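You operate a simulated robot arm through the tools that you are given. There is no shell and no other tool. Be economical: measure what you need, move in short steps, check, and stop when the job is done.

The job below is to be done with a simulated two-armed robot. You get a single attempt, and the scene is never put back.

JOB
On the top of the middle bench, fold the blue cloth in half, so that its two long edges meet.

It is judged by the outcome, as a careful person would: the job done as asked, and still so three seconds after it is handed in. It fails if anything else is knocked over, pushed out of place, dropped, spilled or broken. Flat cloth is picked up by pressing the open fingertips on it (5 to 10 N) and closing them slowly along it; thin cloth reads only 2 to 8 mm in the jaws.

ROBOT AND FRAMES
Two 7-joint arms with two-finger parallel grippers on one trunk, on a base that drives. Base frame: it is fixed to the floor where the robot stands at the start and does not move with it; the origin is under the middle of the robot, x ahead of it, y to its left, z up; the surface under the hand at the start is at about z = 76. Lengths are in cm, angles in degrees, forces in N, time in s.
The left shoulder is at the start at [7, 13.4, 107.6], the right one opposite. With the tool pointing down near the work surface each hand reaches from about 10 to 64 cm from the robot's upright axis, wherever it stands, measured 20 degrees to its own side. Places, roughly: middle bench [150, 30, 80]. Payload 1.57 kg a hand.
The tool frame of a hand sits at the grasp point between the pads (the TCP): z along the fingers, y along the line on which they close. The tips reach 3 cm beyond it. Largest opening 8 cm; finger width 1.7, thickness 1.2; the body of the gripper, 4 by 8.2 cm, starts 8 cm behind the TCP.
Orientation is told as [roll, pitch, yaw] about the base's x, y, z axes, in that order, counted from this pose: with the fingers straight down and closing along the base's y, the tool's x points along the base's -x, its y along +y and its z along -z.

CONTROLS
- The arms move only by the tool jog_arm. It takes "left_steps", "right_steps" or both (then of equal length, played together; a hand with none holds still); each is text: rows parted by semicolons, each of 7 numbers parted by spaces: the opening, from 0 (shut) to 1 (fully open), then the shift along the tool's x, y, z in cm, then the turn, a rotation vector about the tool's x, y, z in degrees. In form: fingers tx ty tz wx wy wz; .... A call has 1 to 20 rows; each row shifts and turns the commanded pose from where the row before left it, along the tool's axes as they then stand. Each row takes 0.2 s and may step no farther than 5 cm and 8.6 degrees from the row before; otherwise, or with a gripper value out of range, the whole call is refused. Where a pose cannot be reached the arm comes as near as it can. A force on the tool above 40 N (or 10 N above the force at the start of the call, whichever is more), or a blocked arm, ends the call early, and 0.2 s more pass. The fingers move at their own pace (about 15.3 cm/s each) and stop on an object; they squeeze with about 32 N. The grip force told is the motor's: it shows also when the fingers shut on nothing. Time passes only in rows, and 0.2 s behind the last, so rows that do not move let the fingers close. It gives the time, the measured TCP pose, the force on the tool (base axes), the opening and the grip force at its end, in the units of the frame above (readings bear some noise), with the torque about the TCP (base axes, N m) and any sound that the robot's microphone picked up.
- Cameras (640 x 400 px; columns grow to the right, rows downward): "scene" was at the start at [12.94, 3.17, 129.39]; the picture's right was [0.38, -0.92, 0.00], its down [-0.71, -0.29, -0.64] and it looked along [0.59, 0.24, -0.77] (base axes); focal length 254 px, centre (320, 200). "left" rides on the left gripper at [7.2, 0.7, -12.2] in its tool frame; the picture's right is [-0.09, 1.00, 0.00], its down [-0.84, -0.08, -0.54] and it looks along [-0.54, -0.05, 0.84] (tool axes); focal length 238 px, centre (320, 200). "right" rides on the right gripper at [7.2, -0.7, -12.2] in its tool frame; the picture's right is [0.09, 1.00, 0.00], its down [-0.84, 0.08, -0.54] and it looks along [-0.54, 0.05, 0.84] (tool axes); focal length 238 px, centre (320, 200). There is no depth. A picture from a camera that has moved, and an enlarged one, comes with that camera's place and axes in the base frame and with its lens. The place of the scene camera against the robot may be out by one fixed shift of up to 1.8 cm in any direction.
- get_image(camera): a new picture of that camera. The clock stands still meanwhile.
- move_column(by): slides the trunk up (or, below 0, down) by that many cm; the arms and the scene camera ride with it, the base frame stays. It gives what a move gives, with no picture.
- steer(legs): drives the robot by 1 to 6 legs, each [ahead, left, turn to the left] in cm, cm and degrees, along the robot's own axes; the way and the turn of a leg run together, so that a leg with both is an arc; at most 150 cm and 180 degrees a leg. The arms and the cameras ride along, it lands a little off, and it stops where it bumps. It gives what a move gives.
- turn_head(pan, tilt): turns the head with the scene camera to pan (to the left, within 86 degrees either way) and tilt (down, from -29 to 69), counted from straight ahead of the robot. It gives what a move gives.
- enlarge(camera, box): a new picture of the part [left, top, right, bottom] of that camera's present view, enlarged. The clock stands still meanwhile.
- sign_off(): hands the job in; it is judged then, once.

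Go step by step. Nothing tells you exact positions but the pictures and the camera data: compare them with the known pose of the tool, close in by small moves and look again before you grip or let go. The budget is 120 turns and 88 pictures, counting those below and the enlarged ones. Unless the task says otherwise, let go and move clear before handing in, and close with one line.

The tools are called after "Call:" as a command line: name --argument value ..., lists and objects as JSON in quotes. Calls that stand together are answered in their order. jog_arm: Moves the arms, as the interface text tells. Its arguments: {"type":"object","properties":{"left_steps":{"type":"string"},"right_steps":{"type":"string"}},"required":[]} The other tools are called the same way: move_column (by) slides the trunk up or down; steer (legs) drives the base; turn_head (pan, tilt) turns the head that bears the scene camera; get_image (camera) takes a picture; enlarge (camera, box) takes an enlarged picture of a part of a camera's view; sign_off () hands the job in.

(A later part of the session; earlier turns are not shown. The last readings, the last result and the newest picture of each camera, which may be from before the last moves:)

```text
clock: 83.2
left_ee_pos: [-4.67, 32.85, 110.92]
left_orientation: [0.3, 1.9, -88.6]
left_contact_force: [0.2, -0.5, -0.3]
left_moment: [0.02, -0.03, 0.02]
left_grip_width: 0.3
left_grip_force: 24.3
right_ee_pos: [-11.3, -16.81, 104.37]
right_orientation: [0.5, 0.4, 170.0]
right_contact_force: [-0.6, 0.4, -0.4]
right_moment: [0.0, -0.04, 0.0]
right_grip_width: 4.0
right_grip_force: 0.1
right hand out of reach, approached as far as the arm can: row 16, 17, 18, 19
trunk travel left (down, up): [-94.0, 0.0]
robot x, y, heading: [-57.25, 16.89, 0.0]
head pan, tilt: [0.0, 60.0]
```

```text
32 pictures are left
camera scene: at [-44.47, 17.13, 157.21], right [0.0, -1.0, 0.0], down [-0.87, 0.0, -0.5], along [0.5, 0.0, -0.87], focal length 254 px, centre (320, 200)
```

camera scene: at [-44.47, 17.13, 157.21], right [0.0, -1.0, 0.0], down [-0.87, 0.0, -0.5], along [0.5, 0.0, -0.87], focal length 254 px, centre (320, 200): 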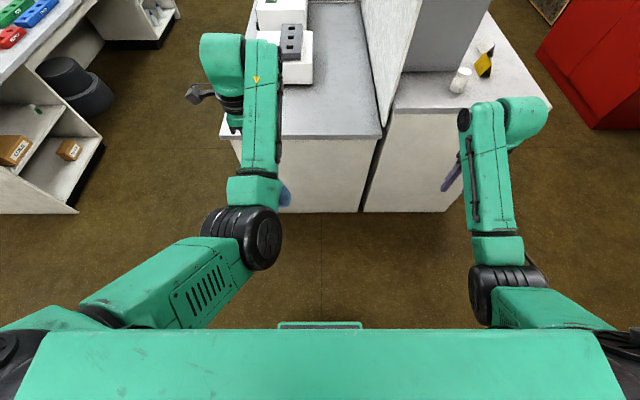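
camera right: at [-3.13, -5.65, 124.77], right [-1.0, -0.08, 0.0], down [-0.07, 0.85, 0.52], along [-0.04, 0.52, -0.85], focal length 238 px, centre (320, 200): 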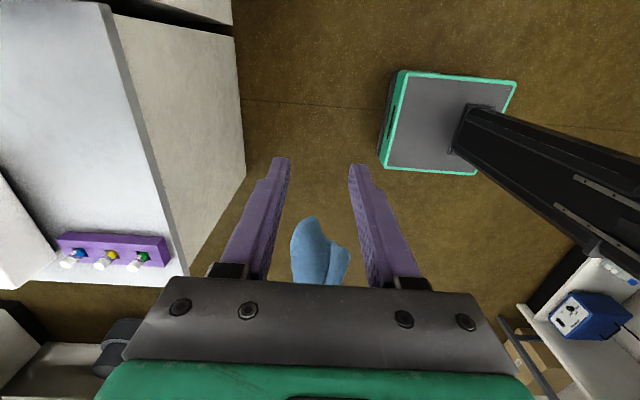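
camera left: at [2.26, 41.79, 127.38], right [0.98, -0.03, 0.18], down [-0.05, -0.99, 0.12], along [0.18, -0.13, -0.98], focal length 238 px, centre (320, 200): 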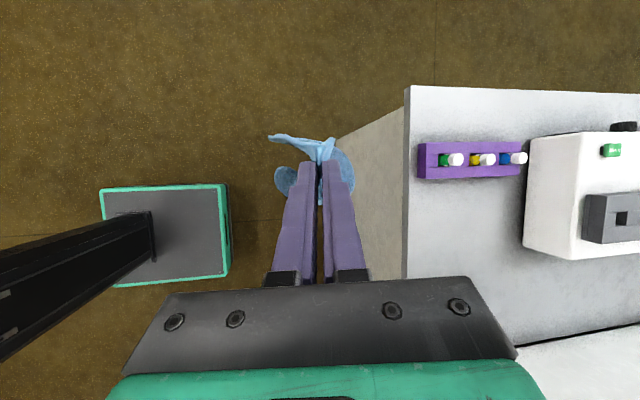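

That worked: the right elbow swung outward. I'll yaw back to 90 and bring the hand inward to check the reach.

Call:
jog_arm --right_steps "0.5 0 0 0 0 0 8;0.5 0 0 0 0 0 8;0.5 0 0 0 0 0 8;0.5 0 0 0 0 0 8;0.5 0 0 0 0 0 8;0.5 0 0 0 0 0 8;0.5 0 0 0 0 0 8;0.5 0 0 0 0 0 8;0.5 0 0 0 0 0 8;0.5 0 0 0 0 0 8;0.5 -2.5 0 0 0 0 0;0.5 -2.5 0 0 0 0 0;0.5 -2.5 0 0 0 0 0;0.5 -2.5 0 0 0 0 0;0.5 -2.5 0 0 0 0 0;0.5 -2.5 0 0 0 0 0;0.5 -2.5 0 0 0 0 0;0.5 -2.5 0 0 0 0 0;0.5 0 0 0 0 0 0"

Call:
get_image --camera "scene"

```text
clock: 87.2
left_ee_pos: [-4.73, 33.0, 110.8]
left_orientation: [0.3, 1.8, -88.6]
left_contact_force: [0.3, 0.2, -0.1]
left_moment: [0.02, -0.03, 0.04]
left_grip_width: 0.32
left_grip_force: 24.4
right_ee_pos: [-11.22, 3.47, 104.3]
right_orientation: [-0.4, 0.6, 89.9]
right_contact_force: [0.0, -0.1, -0.2]
right_moment: [-0.03, 0.0, 0.02]
right_grip_width: 3.98
right_grip_force: 0.0
trunk travel left (down, up): [-94.0, 0.0]
robot x, y, heading: [-56.75, 17.21, -0.0]
head pan, tilt: [0.0, 60.0]
```

```text
31 pictures are left
camera scene: at [-44.36, 17.33, 157.21], right [0.0, -1.0, 0.0], down [-0.87, 0.0, -0.5], along [0.5, 0.0, -0.87], focal length 254 px, centre (320, 200)
```

scene: 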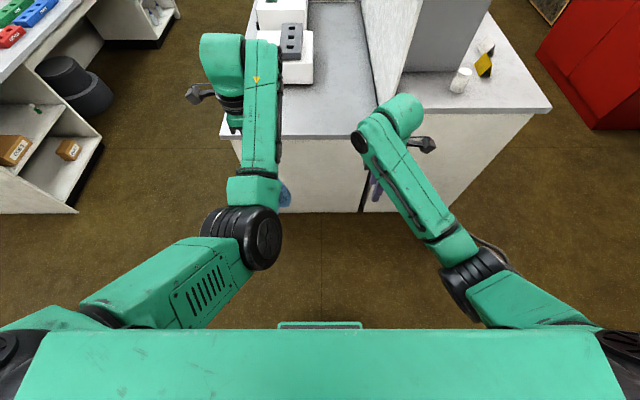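

The right arm is back in its original elbow-out stance. I'll do the same with the left, carefully as it holds the cloth.

Call:
jog_arm --left_steps "0 2.5 0 0 0 0 0;0 2.5 0 0 0 0 0;0 2.5 0 0 0 0 0;0 2.5 0 0 0 0 0;0 2.5 -1 0 0 0 0;0 2.5 -2 0 0 0 0;0 2.5 -2 0.5 0 0 0;0 0 -2 0.5 0 0 0;0 0 -2 0.5 0 0 0;0 0 -1 0.5 0 0 0;0 0 0 0 0 0 0"

Call:
jog_arm --left_steps "0 0 0 0 0 0 8.5;0 0 0 0 0 0 8.5;0 0 0 0 0 0 8.5;0 0 0 0 0 0 8.5;0 0 0 0 0 0 8.5;0 0 0 0 0 0 8.5;0 0 0 0 0 0 8.5;0 0 0 0 0 0 8.5;0 0 0 0 0 0 8.5;0 0 0 0 0 0 5;0 0 0 0 0 0 0"

Call:
get_image --camera "scene"

```text
clock: 89.6
left_ee_pos: [-14.6, 49.84, 109.74]
left_orientation: [0.7, 1.1, -89.2]
left_contact_force: [-0.5, 0.0, 0.0]
left_moment: [-0.01, -0.03, 0.04]
left_grip_width: 0.34
left_grip_force: 24.5
right_ee_pos: [-11.21, 3.53, 104.23]
right_orientation: [-0.3, 0.6, 89.9]
right_contact_force: [-0.6, 0.1, -1.1]
right_moment: [0.0, -0.01, 0.0]
right_grip_width: 4.01
right_grip_force: 0.0
trunk travel left (down, up): [-94.0, 0.0]
robot x, y, heading: [-56.56, 17.08, -0.1]
head pan, tilt: [0.0, 60.0]
```

```text
clock: 92.0
left_ee_pos: [-11.07, 47.71, 103.61]
left_orientation: [-0.3, 0.0, -171.8]
left_contact_force: [0.4, 0.3, -0.2]
left_moment: [0.02, 0.01, 0.08]
left_grip_width: 0.33
left_grip_force: 24.6
left hand out of reach, approached as far as the arm can: row 6, 7, 8, 9
right_ee_pos: [-11.19, 3.43, 104.34]
right_orientation: [-0.3, 0.6, 89.9]
right_contact_force: [0.9, 0.3, 0.3]
right_moment: [0.01, -0.01, 0.0]
right_grip_width: 4.0
right_grip_force: 0.1
trunk travel left (down, up): [-94.0, 0.0]
robot x, y, heading: [-56.65, 17.15, -0.0]
head pan, tilt: [0.0, 60.0]
```

```text
30 pictures are left
camera scene: at [-44.36, 17.36, 157.21], right [0.0, -1.0, 0.0], down [-0.87, 0.0, -0.5], along [0.5, 0.0, -0.87], focal length 254 px, centre (320, 200)
```

scene: 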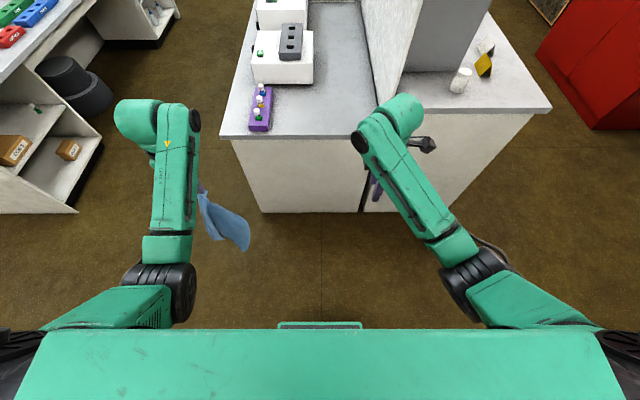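

The left elbow is out too. I'll yaw it back, tuck the right hand back out of the way, and bring the left to the middle for laying the cloth down diagonally.

Call:
jog_arm --left_steps "0 0 0 0 0 0 -8.2;0 0 0 0 0 0 -8.2;0 0 0 0 0 0 -8.2;0 0 0 0 0 0 -8.2;0 0 0 0 0 0 -8.2;0 0 0 0 0 0 -8.2;0 0 0 0 0 0 -8.2;0 0 0 0 0 0 -8.2;0 0 0 0 0 0 -8.2;0 0 0 0 0 0 -8;0 -3 0 -0.7 0 0 0;0 -3 0 -0.7 0 0 0;0 -3 0 -0.7 0 0 0;0 -3 0 -0.7 0 0 0;0 -3 0 -0.7 0 0 0;0 -3 0 -0.7 0 0 0;0 -3 0 -0.7 0 0 0;0 -3 0 -0.7 0 0 0;0 -3 0 -0.7 0 0 0;0 -3 0 -0.7 0 0 0" --right_steps "0.5 0 2 -1.2 0 0 0;0.5 0 2 -1.2 0 0 0;0.5 0 2 -1.2 0 0 0;0.5 0 2 -1.2 0 0 0;0.5 0 2 -1.2 0 0 0;0.5 0 1 -1.2 0 0 0;0.5 0 0 0 0 0 0;0.5 0 0 0 0 0 0;0.5 0 0 0 0 0 0;0.5 0 0 0 0 0 0;0.5 0 0 0 0 0 0;0.5 0 0 0 0 0 0;0.5 0 0 0 0 0 0;0.5 0 0 0 0 0 0;0.5 0 0 0 0 0 0;0.5 0 0 0 0 0 0;0.5 0 0 0 0 0 0;0.5 0 0 0 0 0 0;0.5 0 0 0 0 0 0;0.5 0 0 0 0 0 0"

Call:
get_image --camera "scene"

```text
clock: 96.2
left_ee_pos: [-10.85, 17.67, 110.6]
left_orientation: [0.0, 0.4, -89.8]
left_contact_force: [0.3, -0.1, 0.5]
left_moment: [0.02, -0.01, -0.02]
left_grip_width: 0.31
left_grip_force: 24.6
right_ee_pos: [-22.23, 3.29, 111.35]
right_orientation: [-0.3, 0.5, 89.9]
right_contact_force: [0.3, -0.3, -0.1]
right_moment: [0.01, -0.05, 0.02]
right_grip_width: 3.98
right_grip_force: 0.1
trunk travel left (down, up): [-94.0, 0.0]
robot x, y, heading: [-57.28, 16.91, -0.1]
head pan, tilt: [0.0, 60.0]
```

```text
29 pictures are left
camera scene: at [-44.36, 17.17, 157.21], right [0.0, -1.0, 0.0], down [-0.87, 0.0, -0.5], along [0.5, 0.0, -0.87], focal length 254 px, centre (320, 200)
```

scene: 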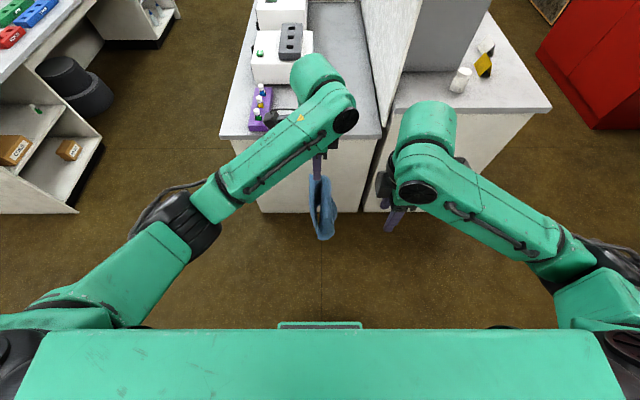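

Both arms are in their good stance. I'll raise the cloth a bit, drive forward so it hangs over the bench, and check.

Call:
jog_arm --left_steps "0 0 0 -2 0 0 0;0 0 0 -2 0 0 0;0 -2 0 -2 0 0 0;0 -2 0 0 0 0 0;0 -2 0 0 0 0 0;0 0 0 0 0 0 0"

Call:
steer --legs '[[54, 0, 0]]'

Call:
get_image --camera "scene"

Call:
get_image --camera "left"

```text
clock: 97.6
left_ee_pos: [-10.76, 11.77, 116.65]
left_orientation: [0.1, 0.3, -89.6]
left_contact_force: [0.2, -0.6, -0.6]
left_moment: [0.01, -0.01, -0.04]
left_grip_width: 0.32
left_grip_force: 23.9
right_ee_pos: [-22.16, 3.51, 111.5]
right_orientation: [-0.4, 0.7, 89.9]
right_contact_force: [-0.1, 0.1, 0.3]
right_moment: [-0.01, 0.04, -0.01]
right_grip_width: 4.02
right_grip_force: 0.1
trunk travel left (down, up): [-94.0, 0.0]
robot x, y, heading: [-56.89, 17.18, 0.3]
head pan, tilt: [0.0, 60.0]
```

```text
clock: 100.8
left_ee_pos: [44.42, 11.61, 116.59]
left_orientation: [0.2, 0.3, -89.6]
left_contact_force: [-0.1, -0.2, -0.7]
left_moment: [0.0, -0.03, -0.02]
left_grip_width: 0.3
left_grip_force: 23.9
right_ee_pos: [32.96, 3.36, 111.54]
right_orientation: [-0.4, 0.6, 90.0]
right_contact_force: [0.3, -0.1, -0.1]
right_moment: [0.02, -0.02, -0.03]
right_grip_width: 3.99
right_grip_force: 0.0
trunk travel left (down, up): [-94.0, 0.0]
robot x, y, heading: [-2.16, 17.15, 0.3]
head pan, tilt: [0.0, 60.0]
```

```text
28 pictures are left
camera scene: at [10.7, 17.23, 157.22], right [0.0, -1.0, 0.0], down [-0.87, 0.0, -0.5], along [0.5, 0.0, -0.87], focal length 254 px, centre (320, 200)
```

scene: 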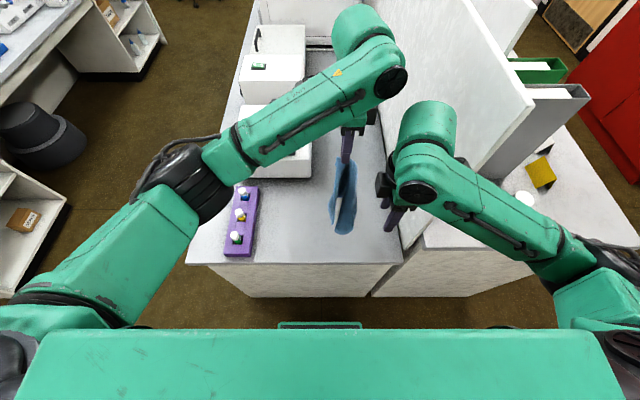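

```text
27 pictures are left
camera left: at [45.04, 18.74, 128.82], right [1.0, -0.09, 0.0], down [-0.07, -0.84, 0.54], along [-0.05, -0.54, -0.84], focal length 238 px, centre (320, 200)
```

left: 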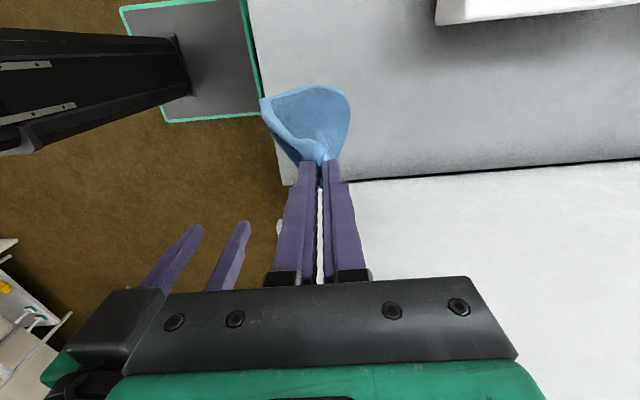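

I'll set up for laying: shift so the low corner lands near its place, with the right hand moved out of the way.

Call:
jog_arm --left_steps "0 0 0 0 0 0 0;0 0 0 0 0 0 0;0 0 0 0 0 0 0;0 0 0 0 0 0 0;0 0 0 0 0 0 0" --right_steps "0.5 1 0 -1 0 0 0;0.5 1 0 -1 0 0 0;0.5 1 0 -1 0 0 0;0.5 0 0 -1 0 0 0;0.5 0 0 -1 0 0 0"

Call:
steer --legs '[[-4.5, 0, 0]]'

Call:
jog_arm --left_steps "0 -1.5 0 0 0 0 0;0 -1.5 0 0 0 0 0;0 -1.5 0 0 0 0 0;0 0 0 0 0 0 0"

Call:
move_column --by -7

Call:
get_image --camera "scene"

```text
clock: 102.0
left_ee_pos: [44.58, 11.59, 116.55]
left_orientation: [0.1, 0.3, -89.8]
left_contact_force: [0.7, -0.7, 0.7]
left_moment: [0.0, -0.01, -0.03]
left_grip_width: 0.29
left_grip_force: 23.9
right_ee_pos: [33.11, 0.58, 116.45]
right_orientation: [-0.4, 0.6, 89.9]
right_contact_force: [0.4, -0.4, -0.4]
right_moment: [-0.02, 0.0, 0.02]
right_grip_width: 4.0
right_grip_force: 0.1
trunk travel left (down, up): [-94.0, 0.0]
robot x, y, heading: [-1.35, 16.77, -0.1]
head pan, tilt: [0.0, 60.0]
```

```text
clock: 102.9
left_ee_pos: [41.07, 11.68, 116.08]
left_orientation: [-0.4, 0.3, -89.7]
left_contact_force: [0.3, 0.0, -0.5]
left_moment: [0.02, 0.06, -0.1]
left_grip_width: 0.3
left_grip_force: 23.7
right_ee_pos: [29.57, 0.49, 116.3]
right_orientation: [0.0, 0.7, 90.0]
right_contact_force: [0.9, 0.1, -1.1]
right_moment: [-0.01, 0.05, 0.02]
right_grip_width: 3.98
right_grip_force: 0.1
trunk travel left (down, up): [-94.0, 0.0]
robot x, y, heading: [-6.14, 16.81, -0.4]
head pan, tilt: [0.0, 60.0]
```

```text
clock: 103.9
left_ee_pos: [40.05, 7.06, 116.59]
left_orientation: [0.1, 0.3, -89.7]
left_contact_force: [0.0, -0.3, -1.4]
left_moment: [0.02, -0.02, -0.09]
left_grip_width: 0.31
left_grip_force: 24.3
right_ee_pos: [28.45, 0.58, 116.45]
right_orientation: [-0.4, 0.6, 90.0]
right_contact_force: [-0.6, 0.0, -0.4]
right_moment: [0.02, -0.04, 0.0]
right_grip_width: 3.98
right_grip_force: 0.0
trunk travel left (down, up): [-94.0, 0.0]
robot x, y, heading: [-6.38, 17.0, -0.4]
head pan, tilt: [0.0, 60.0]
```

```text
clock: 105.0
left_ee_pos: [40.07, 7.02, 109.58]
left_orientation: [0.0, 0.2, -89.7]
left_contact_force: [0.0, 0.1, 0.0]
left_moment: [-0.02, -0.02, -0.08]
left_grip_width: 0.3
left_grip_force: 24.6
right_ee_pos: [28.67, 0.59, 109.5]
right_orientation: [-0.4, 0.6, 89.7]
right_contact_force: [-0.4, 0.1, 0.6]
right_moment: [0.01, -0.01, -0.02]
right_grip_width: 4.0
right_grip_force: 0.1
trunk travel left (down, up): [-87.0, 7.0]
robot x, y, heading: [-5.91, 17.2, -0.1]
head pan, tilt: [0.0, 60.0]
```

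```text
26 pictures are left
camera scene: at [6.4, 17.23, 150.21], right [0.0, -1.0, 0.0], down [-0.87, 0.0, -0.5], along [0.5, 0.0, -0.87], focal length 254 px, centre (320, 200)
```

scene: 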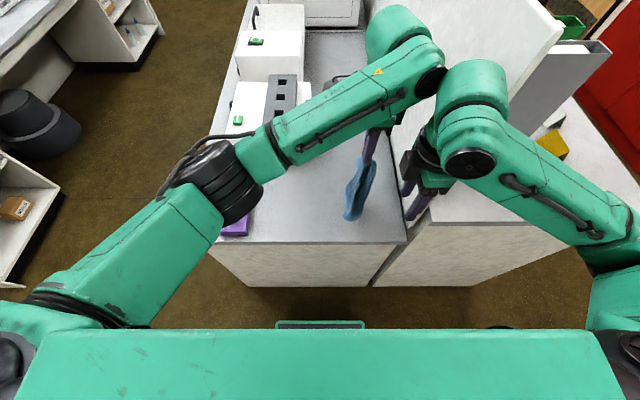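

Call:
jog_arm --left_steps "0 0.95 0.8 0.2 0 0 0;0 0.95 0.8 0.2 0 0 0;0 0.95 0.8 0.2 0 0 0;0 0.95 0.8 0.2 0 0 0;0 0.95 0.8 0.3 0 0 0;0 0.95 0.8 0.3 0 0 0;0 0.95 0.8 0.3 0 0 0;0 0.95 0.8 0.3 0 0 0;0 0.95 0.8 0.4 0 0 0;0 0.95 0.8 0.5 0 0 0;0 0.95 0.8 0.5 0 0 0;0 0.95 0.8 0.6 0 0 0;0 0.95 0.8 0.7 0 0 0;0 0.95 0.8 0.7 0 0 0;0 0.95 0.8 0.8 0 0 0;0 0.95 0.8 0.8 0 0 0;0 0 0 0 0 0 0"

Call:
get_image --camera "scene"

```text
clock: 108.6
left_ee_pos: [52.92, 22.25, 102.49]
left_orientation: [0.2, 0.2, -89.8]
left_contact_force: [-0.2, -0.6, -0.1]
left_moment: [0.02, -0.01, -0.08]
left_grip_width: 0.32
left_grip_force: 24.4
right_ee_pos: [28.66, 0.45, 109.45]
right_orientation: [-0.3, 0.6, 89.8]
right_contact_force: [0.2, 0.4, -0.8]
right_moment: [-0.02, 0.0, 0.01]
right_grip_width: 4.0
right_grip_force: 0.1
trunk travel left (down, up): [-87.0, 7.0]
robot x, y, heading: [-6.2, 17.19, -0.1]
head pan, tilt: [0.0, 60.0]
```

```text
25 pictures are left
camera scene: at [6.42, 17.24, 150.21], right [0.0, -1.0, 0.0], down [-0.87, 0.0, -0.5], along [0.5, 0.0, -0.87], focal length 254 px, centre (320, 200)
```

scene: 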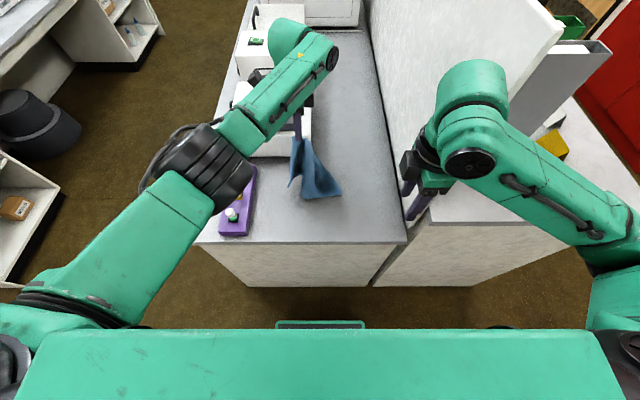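

The low corner slides along with the hand. I'll lift, go back, let more cloth settle on the bench first, then pull it out diagonally.

Call:
jog_arm --left_steps "0 0 0 -2 0 0 0;0 0 0 -2 0 0 0;0 0 0 -2 0 0 0;0 0 0 -2 0 0 0;0 -2 -1.8 0 0 0 0;0 -2 -1.8 0 0 0 0;0 -2 -1.8 0 0 0 0;0 -2 -1.8 0 0 0 0;0 -2 -1.8 0 0 0 0;0 -2 -1.8 0 0 0 0;0 -2 -1.8 0 0 0 0;0 -2 -1.8 0 0 0 0;0 0 0 0 0 0 0;0 0 0 0 0 0 0;0 0 0 0 0 0 0;0 0 0 0 0 0 0"

Call:
jog_arm --left_steps "0 0 0 2 0 0 0;0 0 0 2 0 0 0;0 0 0 2 0 0 0;0 0 0 2 0 0 0;0 0 0 2 0 0 0;0 0 0 2 0 0 0;0 0 0 2 0 0 0;0 0.9 0.8 1 0 0 0;0 0.9 0.8 1 0 0 0;0 0.9 0.8 0.5 0 0 0;0 0.9 0.8 0.5 0 0 0;0 0.9 0.8 0.5 0 0 0;0 0.9 0.8 0.5 0 0 0;0 0.9 0.8 0.5 0 0 0;0 0.9 0.8 0.5 0 0 0;0 0.9 0.8 0.5 0 0 0;0 0.9 0.8 0.5 0 0 0;0 0.9 0.8 0.5 0 0 0"

Call:
get_image --camera "scene"

```text
clock: 112.0
left_ee_pos: [39.14, 6.96, 110.52]
left_orientation: [-0.4, 0.1, -88.5]
left_contact_force: [0.5, -0.1, 0.4]
left_moment: [0.0, -0.04, -0.05]
left_grip_width: 0.3
left_grip_force: 23.7
right_ee_pos: [28.64, 0.54, 109.48]
right_orientation: [-0.4, 0.7, 89.7]
right_contact_force: [-0.1, -0.8, 0.7]
right_moment: [0.0, 0.0, -0.02]
right_grip_width: 3.99
right_grip_force: 0.0
trunk travel left (down, up): [-87.0, 7.0]
robot x, y, heading: [-6.43, 17.12, -0.4]
head pan, tilt: [0.0, 60.0]
```

```text
clock: 112.8
left_ee_pos: [38.83, 6.25, 105.18]
left_orientation: [0.1, -0.3, -89.4]
left_contact_force: [-0.2, 0.0, 0.5]
left_moment: [-0.05, -0.03, -0.06]
left_grip_width: 0.31
left_grip_force: 24.2
right_ee_pos: [28.32, 0.44, 109.2]
right_orientation: [0.3, 0.9, 90.1]
right_contact_force: [-3.1, -3.0, -1.4]
right_moment: [0.46, -0.56, 0.03]
right_grip_width: 4.0
right_grip_force: 0.2
trunk travel left (down, up): [-87.0, 7.0]
robot x, y, heading: [-6.04, 16.74, -0.1]
head pan, tilt: [0.0, 60.0]
stopped in row 3 (right hand): the force on the tool passed its limit at 60 N (the readings are from after the stop); the commanded pose is now the measured one
```

```text
24 pictures are left
camera scene: at [6.43, 17.24, 150.21], right [0.0, -1.0, 0.0], down [-0.87, 0.0, -0.5], along [0.5, 0.0, -0.87], focal length 254 px, centre (320, 200)
```

scene: 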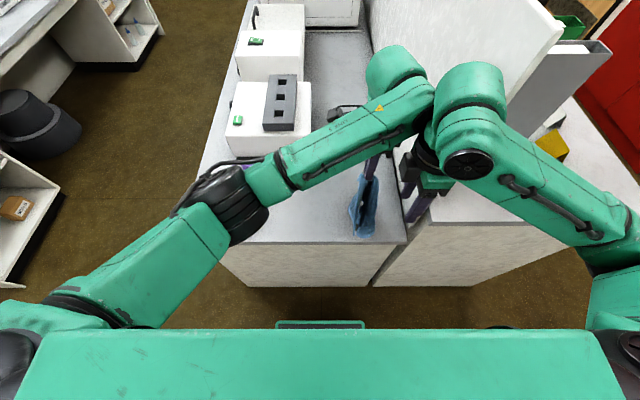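

The wrists touched each other. I'll separate them and lower with the trunk instead, so both go down together.

Call:
jog_arm --left_steps "0 1 1 0 0 0 0;0 1 1 0 0 0 0"

Call:
move_column --by -14

Call:
jog_arm --left_steps "0 0.9 0.8 0.2 0 0 0;0 0.9 0.8 0.2 0 0 0;0 0.9 0.8 0.2 0 0 0;0 0.9 0.8 0.2 0 0 0;0 0.9 0.8 0.2 0 0 0;0 0.9 0.8 0.2 0 0 0;0 0.9 0.8 0.2 0 0 0;0 0.9 0.8 0.2 0 0 0;0 0.9 0.8 0.2 0 0 0;0 0.9 0.8 0.2 0 0 0;0 0 0 0 0 0 0"

Call:
get_image --camera "scene"

```text
clock: 113.4
left_ee_pos: [40.79, 8.28, 105.18]
left_orientation: [0.1, -0.2, -89.7]
left_contact_force: [-0.2, 1.3, 0.1]
left_moment: [-0.02, 0.0, -0.03]
left_grip_width: 0.28
left_grip_force: 24.1
right_ee_pos: [28.36, 0.57, 109.15]
right_orientation: [0.3, 0.9, 90.1]
right_contact_force: [0.5, 0.1, 0.9]
right_moment: [0.03, 0.0, -0.01]
right_grip_width: 3.98
right_grip_force: 0.1
trunk travel left (down, up): [-87.0, 7.0]
robot x, y, heading: [-6.31, 16.99, -0.2]
head pan, tilt: [0.0, 60.0]
```

```text
clock: 115.1
left_ee_pos: [40.82, 8.23, 91.3]
left_orientation: [0.2, -0.2, -89.5]
left_contact_force: [-0.4, 0.6, 0.5]
left_moment: [0.01, 0.0, -0.07]
left_grip_width: 0.3
left_grip_force: 24.4
right_ee_pos: [28.25, 0.56, 95.21]
right_orientation: [0.2, 1.0, 90.0]
right_contact_force: [-0.3, 0.8, 0.1]
right_moment: [0.0, 0.02, 0.03]
right_grip_width: 4.01
right_grip_force: 0.1
trunk travel left (down, up): [-73.0, 21.0]
robot x, y, heading: [-5.95, 16.98, -0.2]
head pan, tilt: [0.0, 60.0]
```

```text
clock: 117.5
left_ee_pos: [48.67, 17.13, 89.29]
left_orientation: [0.0, -0.2, -89.6]
left_contact_force: [-0.2, -0.6, 0.3]
left_moment: [0.01, -0.02, -0.05]
left_grip_width: 0.31
left_grip_force: 24.4
right_ee_pos: [28.36, 0.57, 95.24]
right_orientation: [0.3, 0.9, 90.1]
right_contact_force: [-0.4, -0.1, 0.8]
right_moment: [0.0, 0.01, 0.02]
right_grip_width: 4.0
right_grip_force: 0.1
trunk travel left (down, up): [-73.0, 21.0]
robot x, y, heading: [-6.09, 16.99, -0.5]
head pan, tilt: [0.0, 60.0]
```

```text
23 pictures are left
camera scene: at [6.41, 17.22, 136.21], right [0.0, -1.0, 0.0], down [-0.87, 0.0, -0.5], along [0.5, 0.0, -0.87], focal length 254 px, centre (320, 200)
```

scene: 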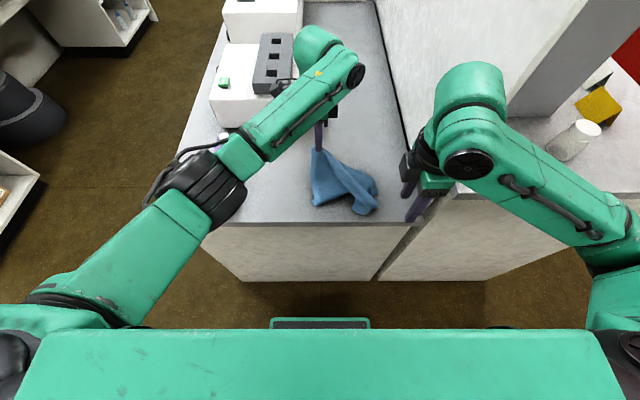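

The cloth now lies down behind the hand. I'll continue the pull toward its far-left place while lowering.

Call:
jog_arm --left_steps "0 1.1 0.5 0.5 0 0 0;0 1.1 0.5 0.5 0 0 0;0 1.1 0.5 0.5 0 0 0;0 1.1 0.5 0.5 0 0 0;0 1.1 0.5 0.6 0 0 0;0 1.1 0.5 0.6 0 0 0;0 1.1 0.5 0.6 0 0 0;0 1.1 0.5 0.6 0 0 0;0 1.1 0.5 0.6 0 0 0;0 1.1 0.5 0.6 0 0 0;0 0 0 0.6 0 0 0;0 0 0 0 0 0 0"

Call:
steer --legs '[[5, 0, 0]]'

Call:
jog_arm --left_steps "0 0.4 0 1 0 0 0;0 0.4 0 1 0 0 0;0 0.4 0 1 0 0 0;0 0 0 0 0 0 0"

Call:
get_image --camera "scene"

Call:
get_image --camera "left"

```text
clock: 120.1
left_ee_pos: [53.61, 28.2, 83.02]
left_orientation: [0.2, -0.1, -89.6]
left_contact_force: [0.9, 0.3, 0.4]
left_moment: [0.01, 0.02, -0.03]
left_grip_width: 0.31
left_grip_force: 24.0
right_ee_pos: [28.3, 0.41, 95.33]
right_orientation: [0.3, 1.0, 90.2]
right_contact_force: [0.7, -0.3, -0.2]
right_moment: [0.01, 0.02, -0.03]
right_grip_width: 4.01
right_grip_force: 0.1
trunk travel left (down, up): [-73.0, 21.0]
robot x, y, heading: [-5.9, 17.24, -0.3]
head pan, tilt: [0.0, 60.0]
```

```text
clock: 121.0
left_ee_pos: [58.48, 28.22, 83.27]
left_orientation: [0.3, -0.2, -89.4]
left_contact_force: [0.5, -0.6, 0.6]
left_moment: [-0.02, -0.01, -0.05]
left_grip_width: 0.3
left_grip_force: 24.5
right_ee_pos: [33.12, 0.42, 95.35]
right_orientation: [0.2, 1.0, 90.1]
right_contact_force: [-0.2, -0.1, 0.3]
right_moment: [0.01, 0.0, -0.03]
right_grip_width: 4.01
right_grip_force: 0.0
trunk travel left (down, up): [-73.0, 21.0]
robot x, y, heading: [-0.94, 17.03, -0.1]
head pan, tilt: [0.0, 60.0]
```

```text
clock: 122.0
left_ee_pos: [58.1, 29.52, 80.0]
left_orientation: [0.2, -0.3, -89.6]
left_contact_force: [-0.3, 0.0, 1.6]
left_moment: [-0.01, 0.0, -0.03]
left_grip_width: 0.29
left_grip_force: 23.9
left hand out of reach, approached as far as the arm can: row 2, 3
right_ee_pos: [33.26, 0.29, 95.31]
right_orientation: [0.4, 0.9, 90.1]
right_contact_force: [-0.6, 0.3, 0.1]
right_moment: [0.02, 0.0, 0.02]
right_grip_width: 4.02
right_grip_force: 0.1
trunk travel left (down, up): [-73.0, 21.0]
robot x, y, heading: [-1.07, 17.18, -0.1]
head pan, tilt: [0.0, 60.0]
```

```text
22 pictures are left
camera scene: at [11.29, 17.21, 136.22], right [0.0, -1.0, 0.0], down [-0.87, 0.0, -0.5], along [0.5, 0.0, -0.87], focal length 254 px, centre (320, 200)
```

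scene: 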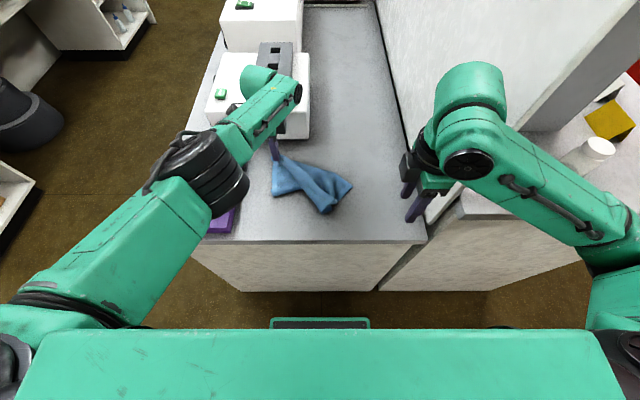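

```text
21 pictures are left
camera left: at [58.72, 36.73, 92.21], right [1.0, -0.08, 0.0], down [-0.07, -0.84, 0.54], along [-0.04, -0.54, -0.84], focal length 238 px, centre (320, 200)
```

left: 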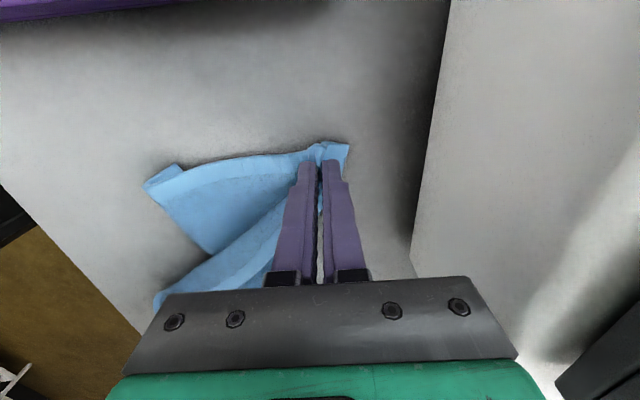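

The cloth is mostly down but partly twisted. I'll look closer to find the loose corners.

Call:
enlarge --camera "scene" --box '[240, 125, 384, 215]'

Call:
get_image --camera "right"

```text
4.44 times, centred on (312, 170) of scene
camera zoom: at [11.29, 17.21, 136.22], right [0.0, -1.0, 0.0], down [-0.87, 0.0, -0.5], along [0.5, 0.0, -0.87], focal length 1129 px, centre (356, 333)
```

zoom: 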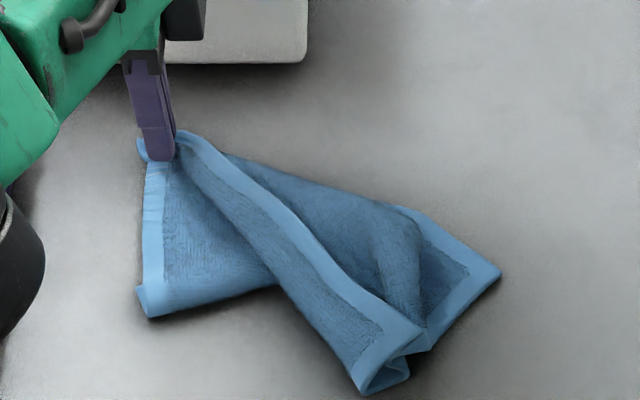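

```text
19 pictures are left
camera right: at [34.14, -6.59, 107.51], right [-1.0, -0.09, 0.01], down [-0.08, 0.84, 0.53], along [-0.06, 0.53, -0.85], focal length 238 px, centre (320, 200)
```

right: 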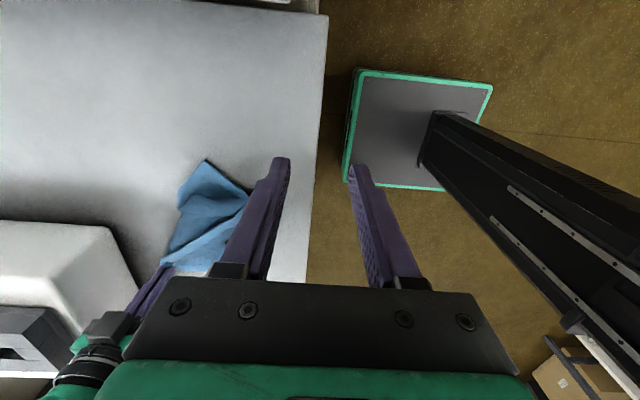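

The held far-left corner is fine. A hemmed edge runs diagonally from it to a loose corner near (43, 13), lying on top. I'll bring the right hand over that corner so both ends of that edge can be lifted and stretched.

Call:
jog_arm --right_steps "0.5 -2.3 -1.8 0 0 0 0;0.5 -2.3 -1.8 0 0 0 0;0.5 -2.3 -1.8 1 0 0 0;0.5 -2.3 -1.8 2 0 0 0;0.5 -2.3 -1.8 2 0 0 0;0.4 -2.2 -1.7 2.5 0 0 0;0.4 0 0 2 0 0 0;0.3 0 0 0 0 0 0"

Call:
get_image --camera "right"

```text
clock: 123.8
left_ee_pos: [58.23, 29.4, 79.99]
left_orientation: [0.2, -0.2, -89.5]
left_contact_force: [0.3, -0.2, 1.7]
left_moment: [-0.03, 0.0, -0.02]
left_grip_width: 0.33
left_grip_force: 23.9
right_ee_pos: [44.08, 14.13, 85.58]
right_orientation: [0.4, 1.0, 90.1]
right_contact_force: [-0.2, 0.0, 0.2]
right_moment: [-0.02, 0.01, 0.0]
right_grip_width: 2.4
right_grip_force: 0.2
trunk travel left (down, up): [-73.0, 21.0]
robot x, y, heading: [-0.85, 17.0, -0.2]
head pan, tilt: [0.0, 60.0]
```

```text
18 pictures are left
camera right: at [44.91, 7.04, 97.75], right [-1.0, -0.09, 0.01], down [-0.08, 0.84, 0.53], along [-0.06, 0.53, -0.85], focal length 238 px, centre (320, 200)
```

right: 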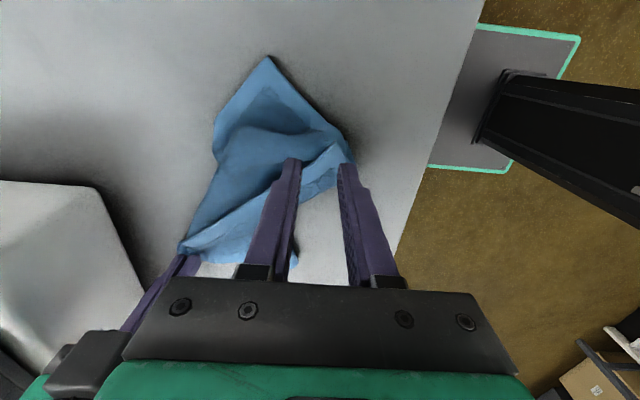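

Call:
enlarge --camera "right" --box '[190, 40, 390, 165]'

```text
3.20 times, centred on (290, 102) of right
camera zoom: at [44.91, 7.04, 97.75], right [-1.0, -0.09, 0.01], down [-0.08, 0.84, 0.53], along [-0.06, 0.53, -0.85], focal length 763 px, centre (416, 512)
```

zoom: 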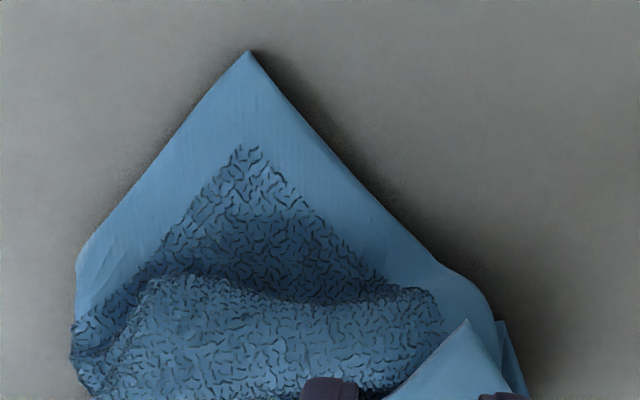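

The loose corner on top is at about (42.8, 13.4). I'll pinch it just inside, near (43.4, 15.9), lowering gently.

Call:
jog_arm --right_steps "0.3 -1.8 0.6 0 0 0 0;0.3 0 0 2 0 0 0;0.3 0 0 1.8 0 0 0;0.3 0 0 0.8 0 0 0;0.3 0 0 0.5 0 0 0;0.3 0 0 0.3 0 0 0"

```text
clock: 125.2
left_ee_pos: [58.17, 29.54, 80.0]
left_orientation: [0.2, -0.2, -89.5]
left_contact_force: [-0.3, -0.6, 0.8]
left_moment: [-0.02, 0.0, -0.05]
left_grip_width: 0.32
left_grip_force: 24.6
right_ee_pos: [43.33, 15.82, 80.1]
right_orientation: [0.2, 0.9, 90.0]
right_contact_force: [-0.2, 0.0, 2.9]
right_moment: [-0.01, 0.02, 0.02]
right_grip_width: 2.39
right_grip_force: 0.1
trunk travel left (down, up): [-73.0, 21.0]
robot x, y, heading: [-0.94, 17.15, -0.4]
head pan, tilt: [0.0, 60.0]
```

Call:
jog_arm --right_steps "0.3 0 0 0.2 0 0 0;0.27 0 0 0.1 0 0 0;0.24 0 0 0 0 0 0;0.2 0 0 0 0 0 0;0.16 0 0 0 0 0 0;0.12 0 0 0 0 0 0;0.08 0 0 0 0 0 0;0.04 0 0 0 0 0 0;0 0 0 0 0 0 0;0 0 0 0 0 0 0;0 0 0 0 0 0 0;0 0 0 -1 0 0 0;0 0 0 -1.5 0 0 0;0 0 0 -2 0 0 0;0 0 0 -2 0 0 0"

Call:
get_image --camera "right"

```text
clock: 128.4
left_ee_pos: [58.16, 29.39, 80.06]
left_orientation: [0.1, -0.2, -89.7]
left_contact_force: [-2.0, -2.2, 1.2]
left_moment: [-0.05, 0.03, -0.09]
left_grip_width: 0.3
left_grip_force: 24.2
right_ee_pos: [43.4, 15.93, 86.25]
right_orientation: [0.3, 0.9, 90.1]
right_contact_force: [1.7, 1.7, -0.7]
right_moment: [0.02, -0.01, -0.02]
right_grip_width: 0.42
right_grip_force: 24.1
trunk travel left (down, up): [-73.0, 21.0]
robot x, y, heading: [-1.64, 16.78, -0.0]
head pan, tilt: [0.0, 60.0]
```

```text
16 pictures are left
camera right: at [44.19, 8.8, 98.55], right [-1.0, -0.09, 0.01], down [-0.08, 0.84, 0.53], along [-0.06, 0.53, -0.85], focal length 238 px, centre (320, 200)
```

right: 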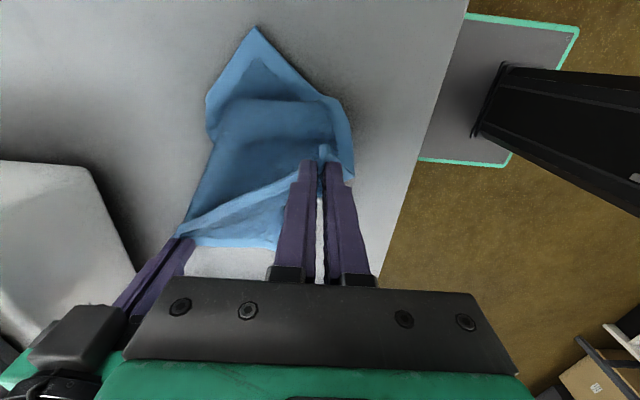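

The right hand now holds the other end of the long edge; there is tension between the hands and they are about 21 cm apart. I'll lift both, align the edge along y, and raise the trunk so the cloth hangs straight.

Call:
jog_arm --left_steps "0 0 -0.5 -1 0 0 0;0 0 -0.5 -1 0 0 0;0 0 -0.5 -1 0 0 0;0 0 -0.5 -1 0 0 0;0 0 -0.5 -1 0 0 0;0 0 -0.5 -1 0 0 0;0 0 0 0 0 0 0;0 0 0 0 0 0 0;0 0 0 0 0 0 0" --right_steps "0 0.9 -1.5 0 0 0 0;0 0.9 -1.5 0 0 0 0;0 0.9 -1.5 0 0 0 0;0 0.9 -1.5 0 0 0 0;0 0.9 -1.5 0 0 0 0;0 0.9 -1.5 0 0 0 0;0 0.9 -1.5 0 0 0 0;0 0.6 -1 0 0 0 0;0 0 0 0 0 0 0"

Call:
move_column --by 20

Call:
get_image --camera "scene"

```text
clock: 130.4
left_ee_pos: [57.61, 29.51, 81.01]
left_orientation: [0.1, -0.2, -89.7]
left_contact_force: [-0.4, -1.6, 1.9]
left_moment: [-0.06, 0.0, -0.04]
left_grip_width: 0.3
left_grip_force: 23.7
left hand out of reach, approached as far as the arm can: row 2, 3, 4, 5, 6
right_ee_pos: [54.73, 9.06, 86.2]
right_orientation: [0.3, 0.9, 90.2]
right_contact_force: [-0.2, 1.9, -0.3]
right_moment: [0.04, 0.0, -0.01]
right_grip_width: 0.41
right_grip_force: 24.4
trunk travel left (down, up): [-73.0, 21.0]
robot x, y, heading: [-1.26, 17.19, -0.2]
head pan, tilt: [0.0, 60.0]
```

```text
clock: 132.6
left_ee_pos: [57.75, 29.55, 101.04]
left_orientation: [0.1, -0.1, -89.5]
left_contact_force: [-0.1, -2.4, 1.3]
left_moment: [-0.11, -0.04, -0.02]
left_grip_width: 0.32
left_grip_force: 24.5
right_ee_pos: [54.74, 9.1, 106.31]
right_orientation: [0.4, 1.1, 90.2]
right_contact_force: [-0.2, 2.1, 0.2]
right_moment: [0.05, -0.01, 0.02]
right_grip_width: 0.4
right_grip_force: 24.5
trunk travel left (down, up): [-93.0, 1.0]
robot x, y, heading: [-1.43, 16.79, -0.1]
head pan, tilt: [0.0, 60.0]
```

```text
15 pictures are left
camera scene: at [11.42, 17.23, 156.2], right [0.0, -1.0, 0.0], down [-0.87, 0.0, -0.5], along [0.5, 0.0, -0.87], focal length 254 px, centre (320, 200)
```

scene: 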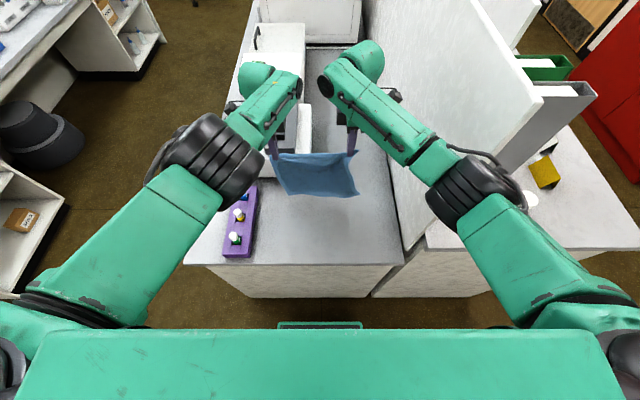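

The cloth now hangs as a clean rectangle from its long edge. I'll level the hands, back off so it hangs in front of the bench, lower, and then drive forward to draw it flat over the edge onto the top.

Call:
jog_arm --left_steps "0 0 -0.5 0 0 0 0;0 0 0 0 0 0 0;0 0 0 0 0 0 0;0 0 0 0 0 0 0;0 0 0 0 0 0 0" --right_steps "0 0 -0.7 1.3 0 0 0;0 0 -0.7 1.3 0 0 0;0 0 -0.6 1.3 0 0 0;0 0 -0.5 1.3 0 0 0;0 0 0 0 0 0 0"

Call:
steer --legs '[[-29, 0, 0]]'

Call:
move_column --by -19

Call:
get_image --camera "scene"

```text
clock: 133.8
left_ee_pos: [57.64, 29.62, 100.98]
left_orientation: [0.2, -0.2, -89.6]
left_contact_force: [0.4, -0.6, -0.6]
left_moment: [-0.01, -0.02, -0.01]
left_grip_width: 0.32
left_grip_force: 24.2
left hand out of reach, approached as far as the arm can: row 1
right_ee_pos: [57.42, 8.95, 100.95]
right_orientation: [0.2, 0.9, 90.2]
right_contact_force: [-0.6, 0.7, -0.7]
right_moment: [0.05, 0.01, 0.03]
right_grip_width: 0.41
right_grip_force: 24.6
trunk travel left (down, up): [-93.0, 1.0]
robot x, y, heading: [-0.81, 17.03, -0.1]
head pan, tilt: [0.0, 60.0]
```

```text
clock: 135.8
left_ee_pos: [28.53, 29.42, 100.86]
left_orientation: [0.0, -0.3, -89.8]
left_contact_force: [0.2, -0.6, -0.6]
left_moment: [-0.04, -0.01, -0.04]
left_grip_width: 0.33
left_grip_force: 24.0
right_ee_pos: [28.1, 8.88, 100.94]
right_orientation: [0.5, 0.9, 89.9]
right_contact_force: [0.1, 1.6, -0.6]
right_moment: [0.02, -0.01, 0.0]
right_grip_width: 0.41
right_grip_force: 24.7
trunk travel left (down, up): [-93.0, 1.0]
robot x, y, heading: [-30.4, 17.12, -0.3]
head pan, tilt: [0.0, 60.0]
```

```text
clock: 137.9
left_ee_pos: [28.33, 29.48, 81.93]
left_orientation: [0.1, -0.2, -89.6]
left_contact_force: [0.4, -0.2, 0.7]
left_moment: [-0.01, -0.04, -0.05]
left_grip_width: 0.33
left_grip_force: 24.6
right_ee_pos: [28.0, 8.85, 82.08]
right_orientation: [0.3, 0.9, 89.9]
right_contact_force: [-0.9, 0.5, -0.1]
right_moment: [-0.01, 0.02, -0.01]
right_grip_width: 0.4
right_grip_force: 24.9
trunk travel left (down, up): [-74.0, 20.0]
robot x, y, heading: [-30.58, 17.44, -0.5]
head pan, tilt: [0.0, 60.0]
```

```text
14 pictures are left
camera scene: at [-17.99, 17.31, 137.21], right [-0.01, -1.0, 0.0], down [-0.87, 0.0, -0.5], along [0.5, 0.0, -0.87], focal length 254 px, centre (320, 200)
```

scene: 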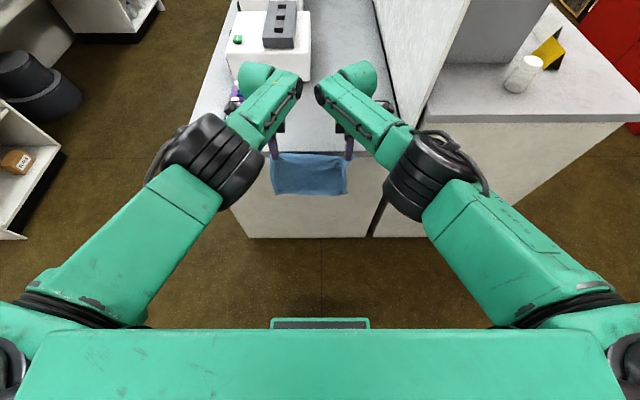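

The cloth hangs in front of the bench. Now I'll drive forward to draw it over the edge and flat onto the top, then lower.

Call:
steer --legs '[[15, 0, 0], [15, 0, 0.3]]'

Call:
move_column --by -1.8

Call:
get_image --camera "scene"

```text
clock: 140.2
left_ee_pos: [58.26, 29.74, 82.1]
left_orientation: [0.2, -0.2, -89.3]
left_contact_force: [-0.4, -0.1, -0.8]
left_moment: [0.02, -0.04, -0.06]
left_grip_width: 0.29
left_grip_force: 24.0
right_ee_pos: [57.98, 9.05, 82.09]
right_orientation: [0.1, 0.9, 90.3]
right_contact_force: [-0.2, 0.3, 0.9]
right_moment: [0.01, -0.03, -0.01]
right_grip_width: 0.39
right_grip_force: 24.7
trunk travel left (down, up): [-74.0, 20.0]
robot x, y, heading: [-0.5, 16.89, 0.3]
head pan, tilt: [0.0, 60.0]
```

```text
clock: 140.9
left_ee_pos: [58.35, 29.78, 80.2]
left_orientation: [0.1, -0.3, -89.4]
left_contact_force: [0.1, -0.6, -1.2]
left_moment: [-0.03, 0.02, -0.06]
left_grip_width: 0.31
left_grip_force: 24.2
right_ee_pos: [58.11, 9.06, 80.18]
right_orientation: [0.4, 0.9, 90.4]
right_contact_force: [-0.2, 0.1, -0.1]
right_moment: [0.03, 0.02, -0.01]
right_grip_width: 0.39
right_grip_force: 24.2
trunk travel left (down, up): [-72.2, 21.8]
robot x, y, heading: [-0.51, 16.92, 0.1]
head pan, tilt: [0.0, 60.0]
```

```text
13 pictures are left
camera scene: at [12.14, 17.29, 135.4], right [0.0, -1.0, 0.0], down [-0.87, 0.0, -0.5], along [0.5, 0.0, -0.87], focal length 254 px, centre (320, 200)
```

scene: 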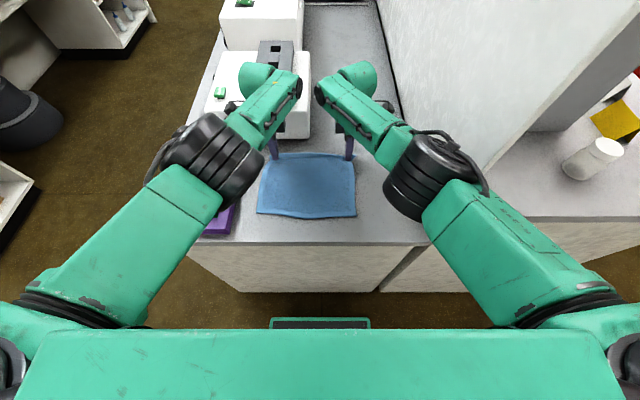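

The cloth is flat on the bench again, with the near edge at about x 39, and both hands still hold the far long edge. I'll test small lift-and-retract moves to check for joint limits before folding.

Call:
jog_arm --left_steps "0 0 -0.5 -0.5 0 0 0;0 0 -0.5 -0.5 0 0 0;0 0 -0.5 -0.5 0 0 0;0 0 0 0 0 0 0" --right_steps "0 0 0.5 -0.5 0 0 0;0 0 0.5 -0.5 0 0 0;0 0 0.5 -0.5 0 0 0;0 0 0 0 0 0 0"

```text
clock: 141.9
left_ee_pos: [58.36, 29.71, 80.22]
left_orientation: [0.1, -0.3, -89.4]
left_contact_force: [0.3, -0.1, -0.4]
left_moment: [-0.04, -0.01, -0.04]
left_grip_width: 0.31
left_grip_force: 24.9
left hand out of reach, approached as far as the arm can: row 1, 2, 3
right_ee_pos: [56.6, 9.0, 81.78]
right_orientation: [0.3, 0.8, 90.3]
right_contact_force: [0.1, 0.9, 0.3]
right_moment: [0.0, 0.02, 0.01]
right_grip_width: 0.4
right_grip_force: 24.7
trunk travel left (down, up): [-72.2, 21.8]
robot x, y, heading: [-0.36, 17.27, 0.2]
head pan, tilt: [0.0, 60.0]
```

The left arm sits at a limit. I'll try small moves in other directions to find a free one.

Call:
jog_arm --left_steps "0 -0.7 0 0 0 0 0;0 -0.7 0 0 0 0 0;0 0 0 0 0 0 0"

Call:
jog_arm --left_steps "0 0 0 0 -4 0 0;0 0 0 0 -4 0 0;0 0 0 0 0 0 0"

Call:
jog_arm --left_steps "0 0 -0.5 -0.5 0 0 0;0 0 -0.5 -0.5 0 0 0;0 0 0 0 0 0 0"

```text
clock: 142.7
left_ee_pos: [58.32, 28.46, 80.2]
left_orientation: [0.2, -0.2, -89.5]
left_contact_force: [-0.7, -0.4, 0.3]
left_moment: [0.0, -0.01, -0.03]
left_grip_width: 0.32
left_grip_force: 24.4
right_ee_pos: [56.64, 9.18, 81.75]
right_orientation: [0.3, 0.9, 90.3]
right_contact_force: [0.0, -0.4, -0.3]
right_moment: [-0.03, 0.0, -0.02]
right_grip_width: 0.39
right_grip_force: 24.7
trunk travel left (down, up): [-72.2, 21.8]
robot x, y, heading: [-0.41, 16.73, -0.2]
head pan, tilt: [0.0, 60.0]
```

```text
clock: 143.5
left_ee_pos: [58.39, 28.26, 80.28]
left_orientation: [0.1, -0.3, -89.4]
left_contact_force: [-0.4, -0.5, -0.8]
left_moment: [0.01, -0.01, -0.05]
left_grip_width: 0.3
left_grip_force: 24.2
left hand out of reach, approached as far as the arm can: row 1, 2
right_ee_pos: [56.64, 9.15, 81.77]
right_orientation: [0.3, 1.0, 90.3]
right_contact_force: [-0.3, 0.4, -0.1]
right_moment: [-0.06, -0.02, 0.03]
right_grip_width: 0.39
right_grip_force: 24.8
trunk travel left (down, up): [-72.2, 21.8]
robot x, y, heading: [-0.26, 16.75, -0.1]
head pan, tilt: [0.0, 60.0]
```

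```text
clock: 144.3
left_ee_pos: [58.44, 28.37, 80.33]
left_orientation: [0.2, -0.2, -89.3]
left_contact_force: [0.2, 1.2, -0.5]
left_moment: [0.0, -0.04, -0.03]
left_grip_width: 0.29
left_grip_force: 24.2
left hand out of reach, approached as far as the arm can: row 1, 2
right_ee_pos: [56.66, 9.18, 81.66]
right_orientation: [0.2, 0.9, 90.3]
right_contact_force: [-0.4, -0.5, -0.3]
right_moment: [0.0, 0.02, 0.0]
right_grip_width: 0.39
right_grip_force: 24.9
trunk travel left (down, up): [-72.2, 21.8]
robot x, y, heading: [-0.44, 17.18, -0.2]
head pan, tilt: [0.0, 60.0]
```

I'll let go of the flat cloth with a wide opening, raise the trunk straight up, and free the left arm.

Call:
jog_arm --left_steps "0.1 0 0 0 0 0 0;0.2 0 0 0 0 0 0;0.3 0 0 0 0 0 0;0.45 0 0 0 0 0 0;0.6 0 0 0 0 0 0;0.6 0 0 0 0 0 0" --right_steps "0.1 0 0 0.5 0 0 0;0.2 0 0 0.5 0 0 0;0.3 0 0 0.5 0 0 0;0.45 0 0 0 0 0 0;0.6 0 0 0 0 0 0;0.6 0 0 0 0 0 0"

Call:
move_column --by 10

Call:
get_image --camera "left"

```text
clock: 145.7
left_ee_pos: [58.42, 28.32, 80.11]
left_orientation: [0.2, -0.1, -89.5]
left_contact_force: [-0.7, 0.1, -0.8]
left_moment: [0.02, 0.01, 0.02]
left_grip_width: 4.81
left_grip_force: 0.0
right_ee_pos: [56.56, 9.12, 80.22]
right_orientation: [0.3, 0.9, 90.3]
right_contact_force: [0.0, 0.6, 0.2]
right_moment: [0.01, 0.0, 0.01]
right_grip_width: 4.8
right_grip_force: 0.1
trunk travel left (down, up): [-72.2, 21.8]
robot x, y, heading: [-0.71, 16.85, -0.1]
head pan, tilt: [0.0, 60.0]
```

```text
clock: 147.0
left_ee_pos: [58.47, 28.41, 90.21]
left_orientation: [0.1, -0.2, -89.5]
left_contact_force: [-0.8, 0.6, -0.4]
left_moment: [0.03, 0.01, 0.04]
left_grip_width: 4.8
left_grip_force: 0.0
right_ee_pos: [56.57, 9.07, 90.23]
right_orientation: [0.3, 0.8, 90.2]
right_contact_force: [0.4, -0.1, 0.3]
right_moment: [0.02, -0.01, -0.01]
right_grip_width: 4.79
right_grip_force: 0.1
trunk travel left (down, up): [-82.2, 11.8]
robot x, y, heading: [-0.54, 17.28, -0.0]
head pan, tilt: [0.0, 60.0]
```

```text
12 pictures are left
camera left: at [59.01, 35.61, 102.38], right [1.0, -0.08, 0.0], down [-0.07, -0.84, 0.54], along [-0.04, -0.54, -0.84], focal length 238 px, centre (320, 200)
```

left: 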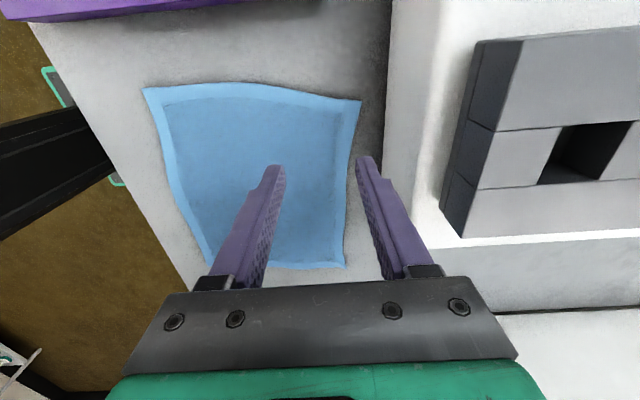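

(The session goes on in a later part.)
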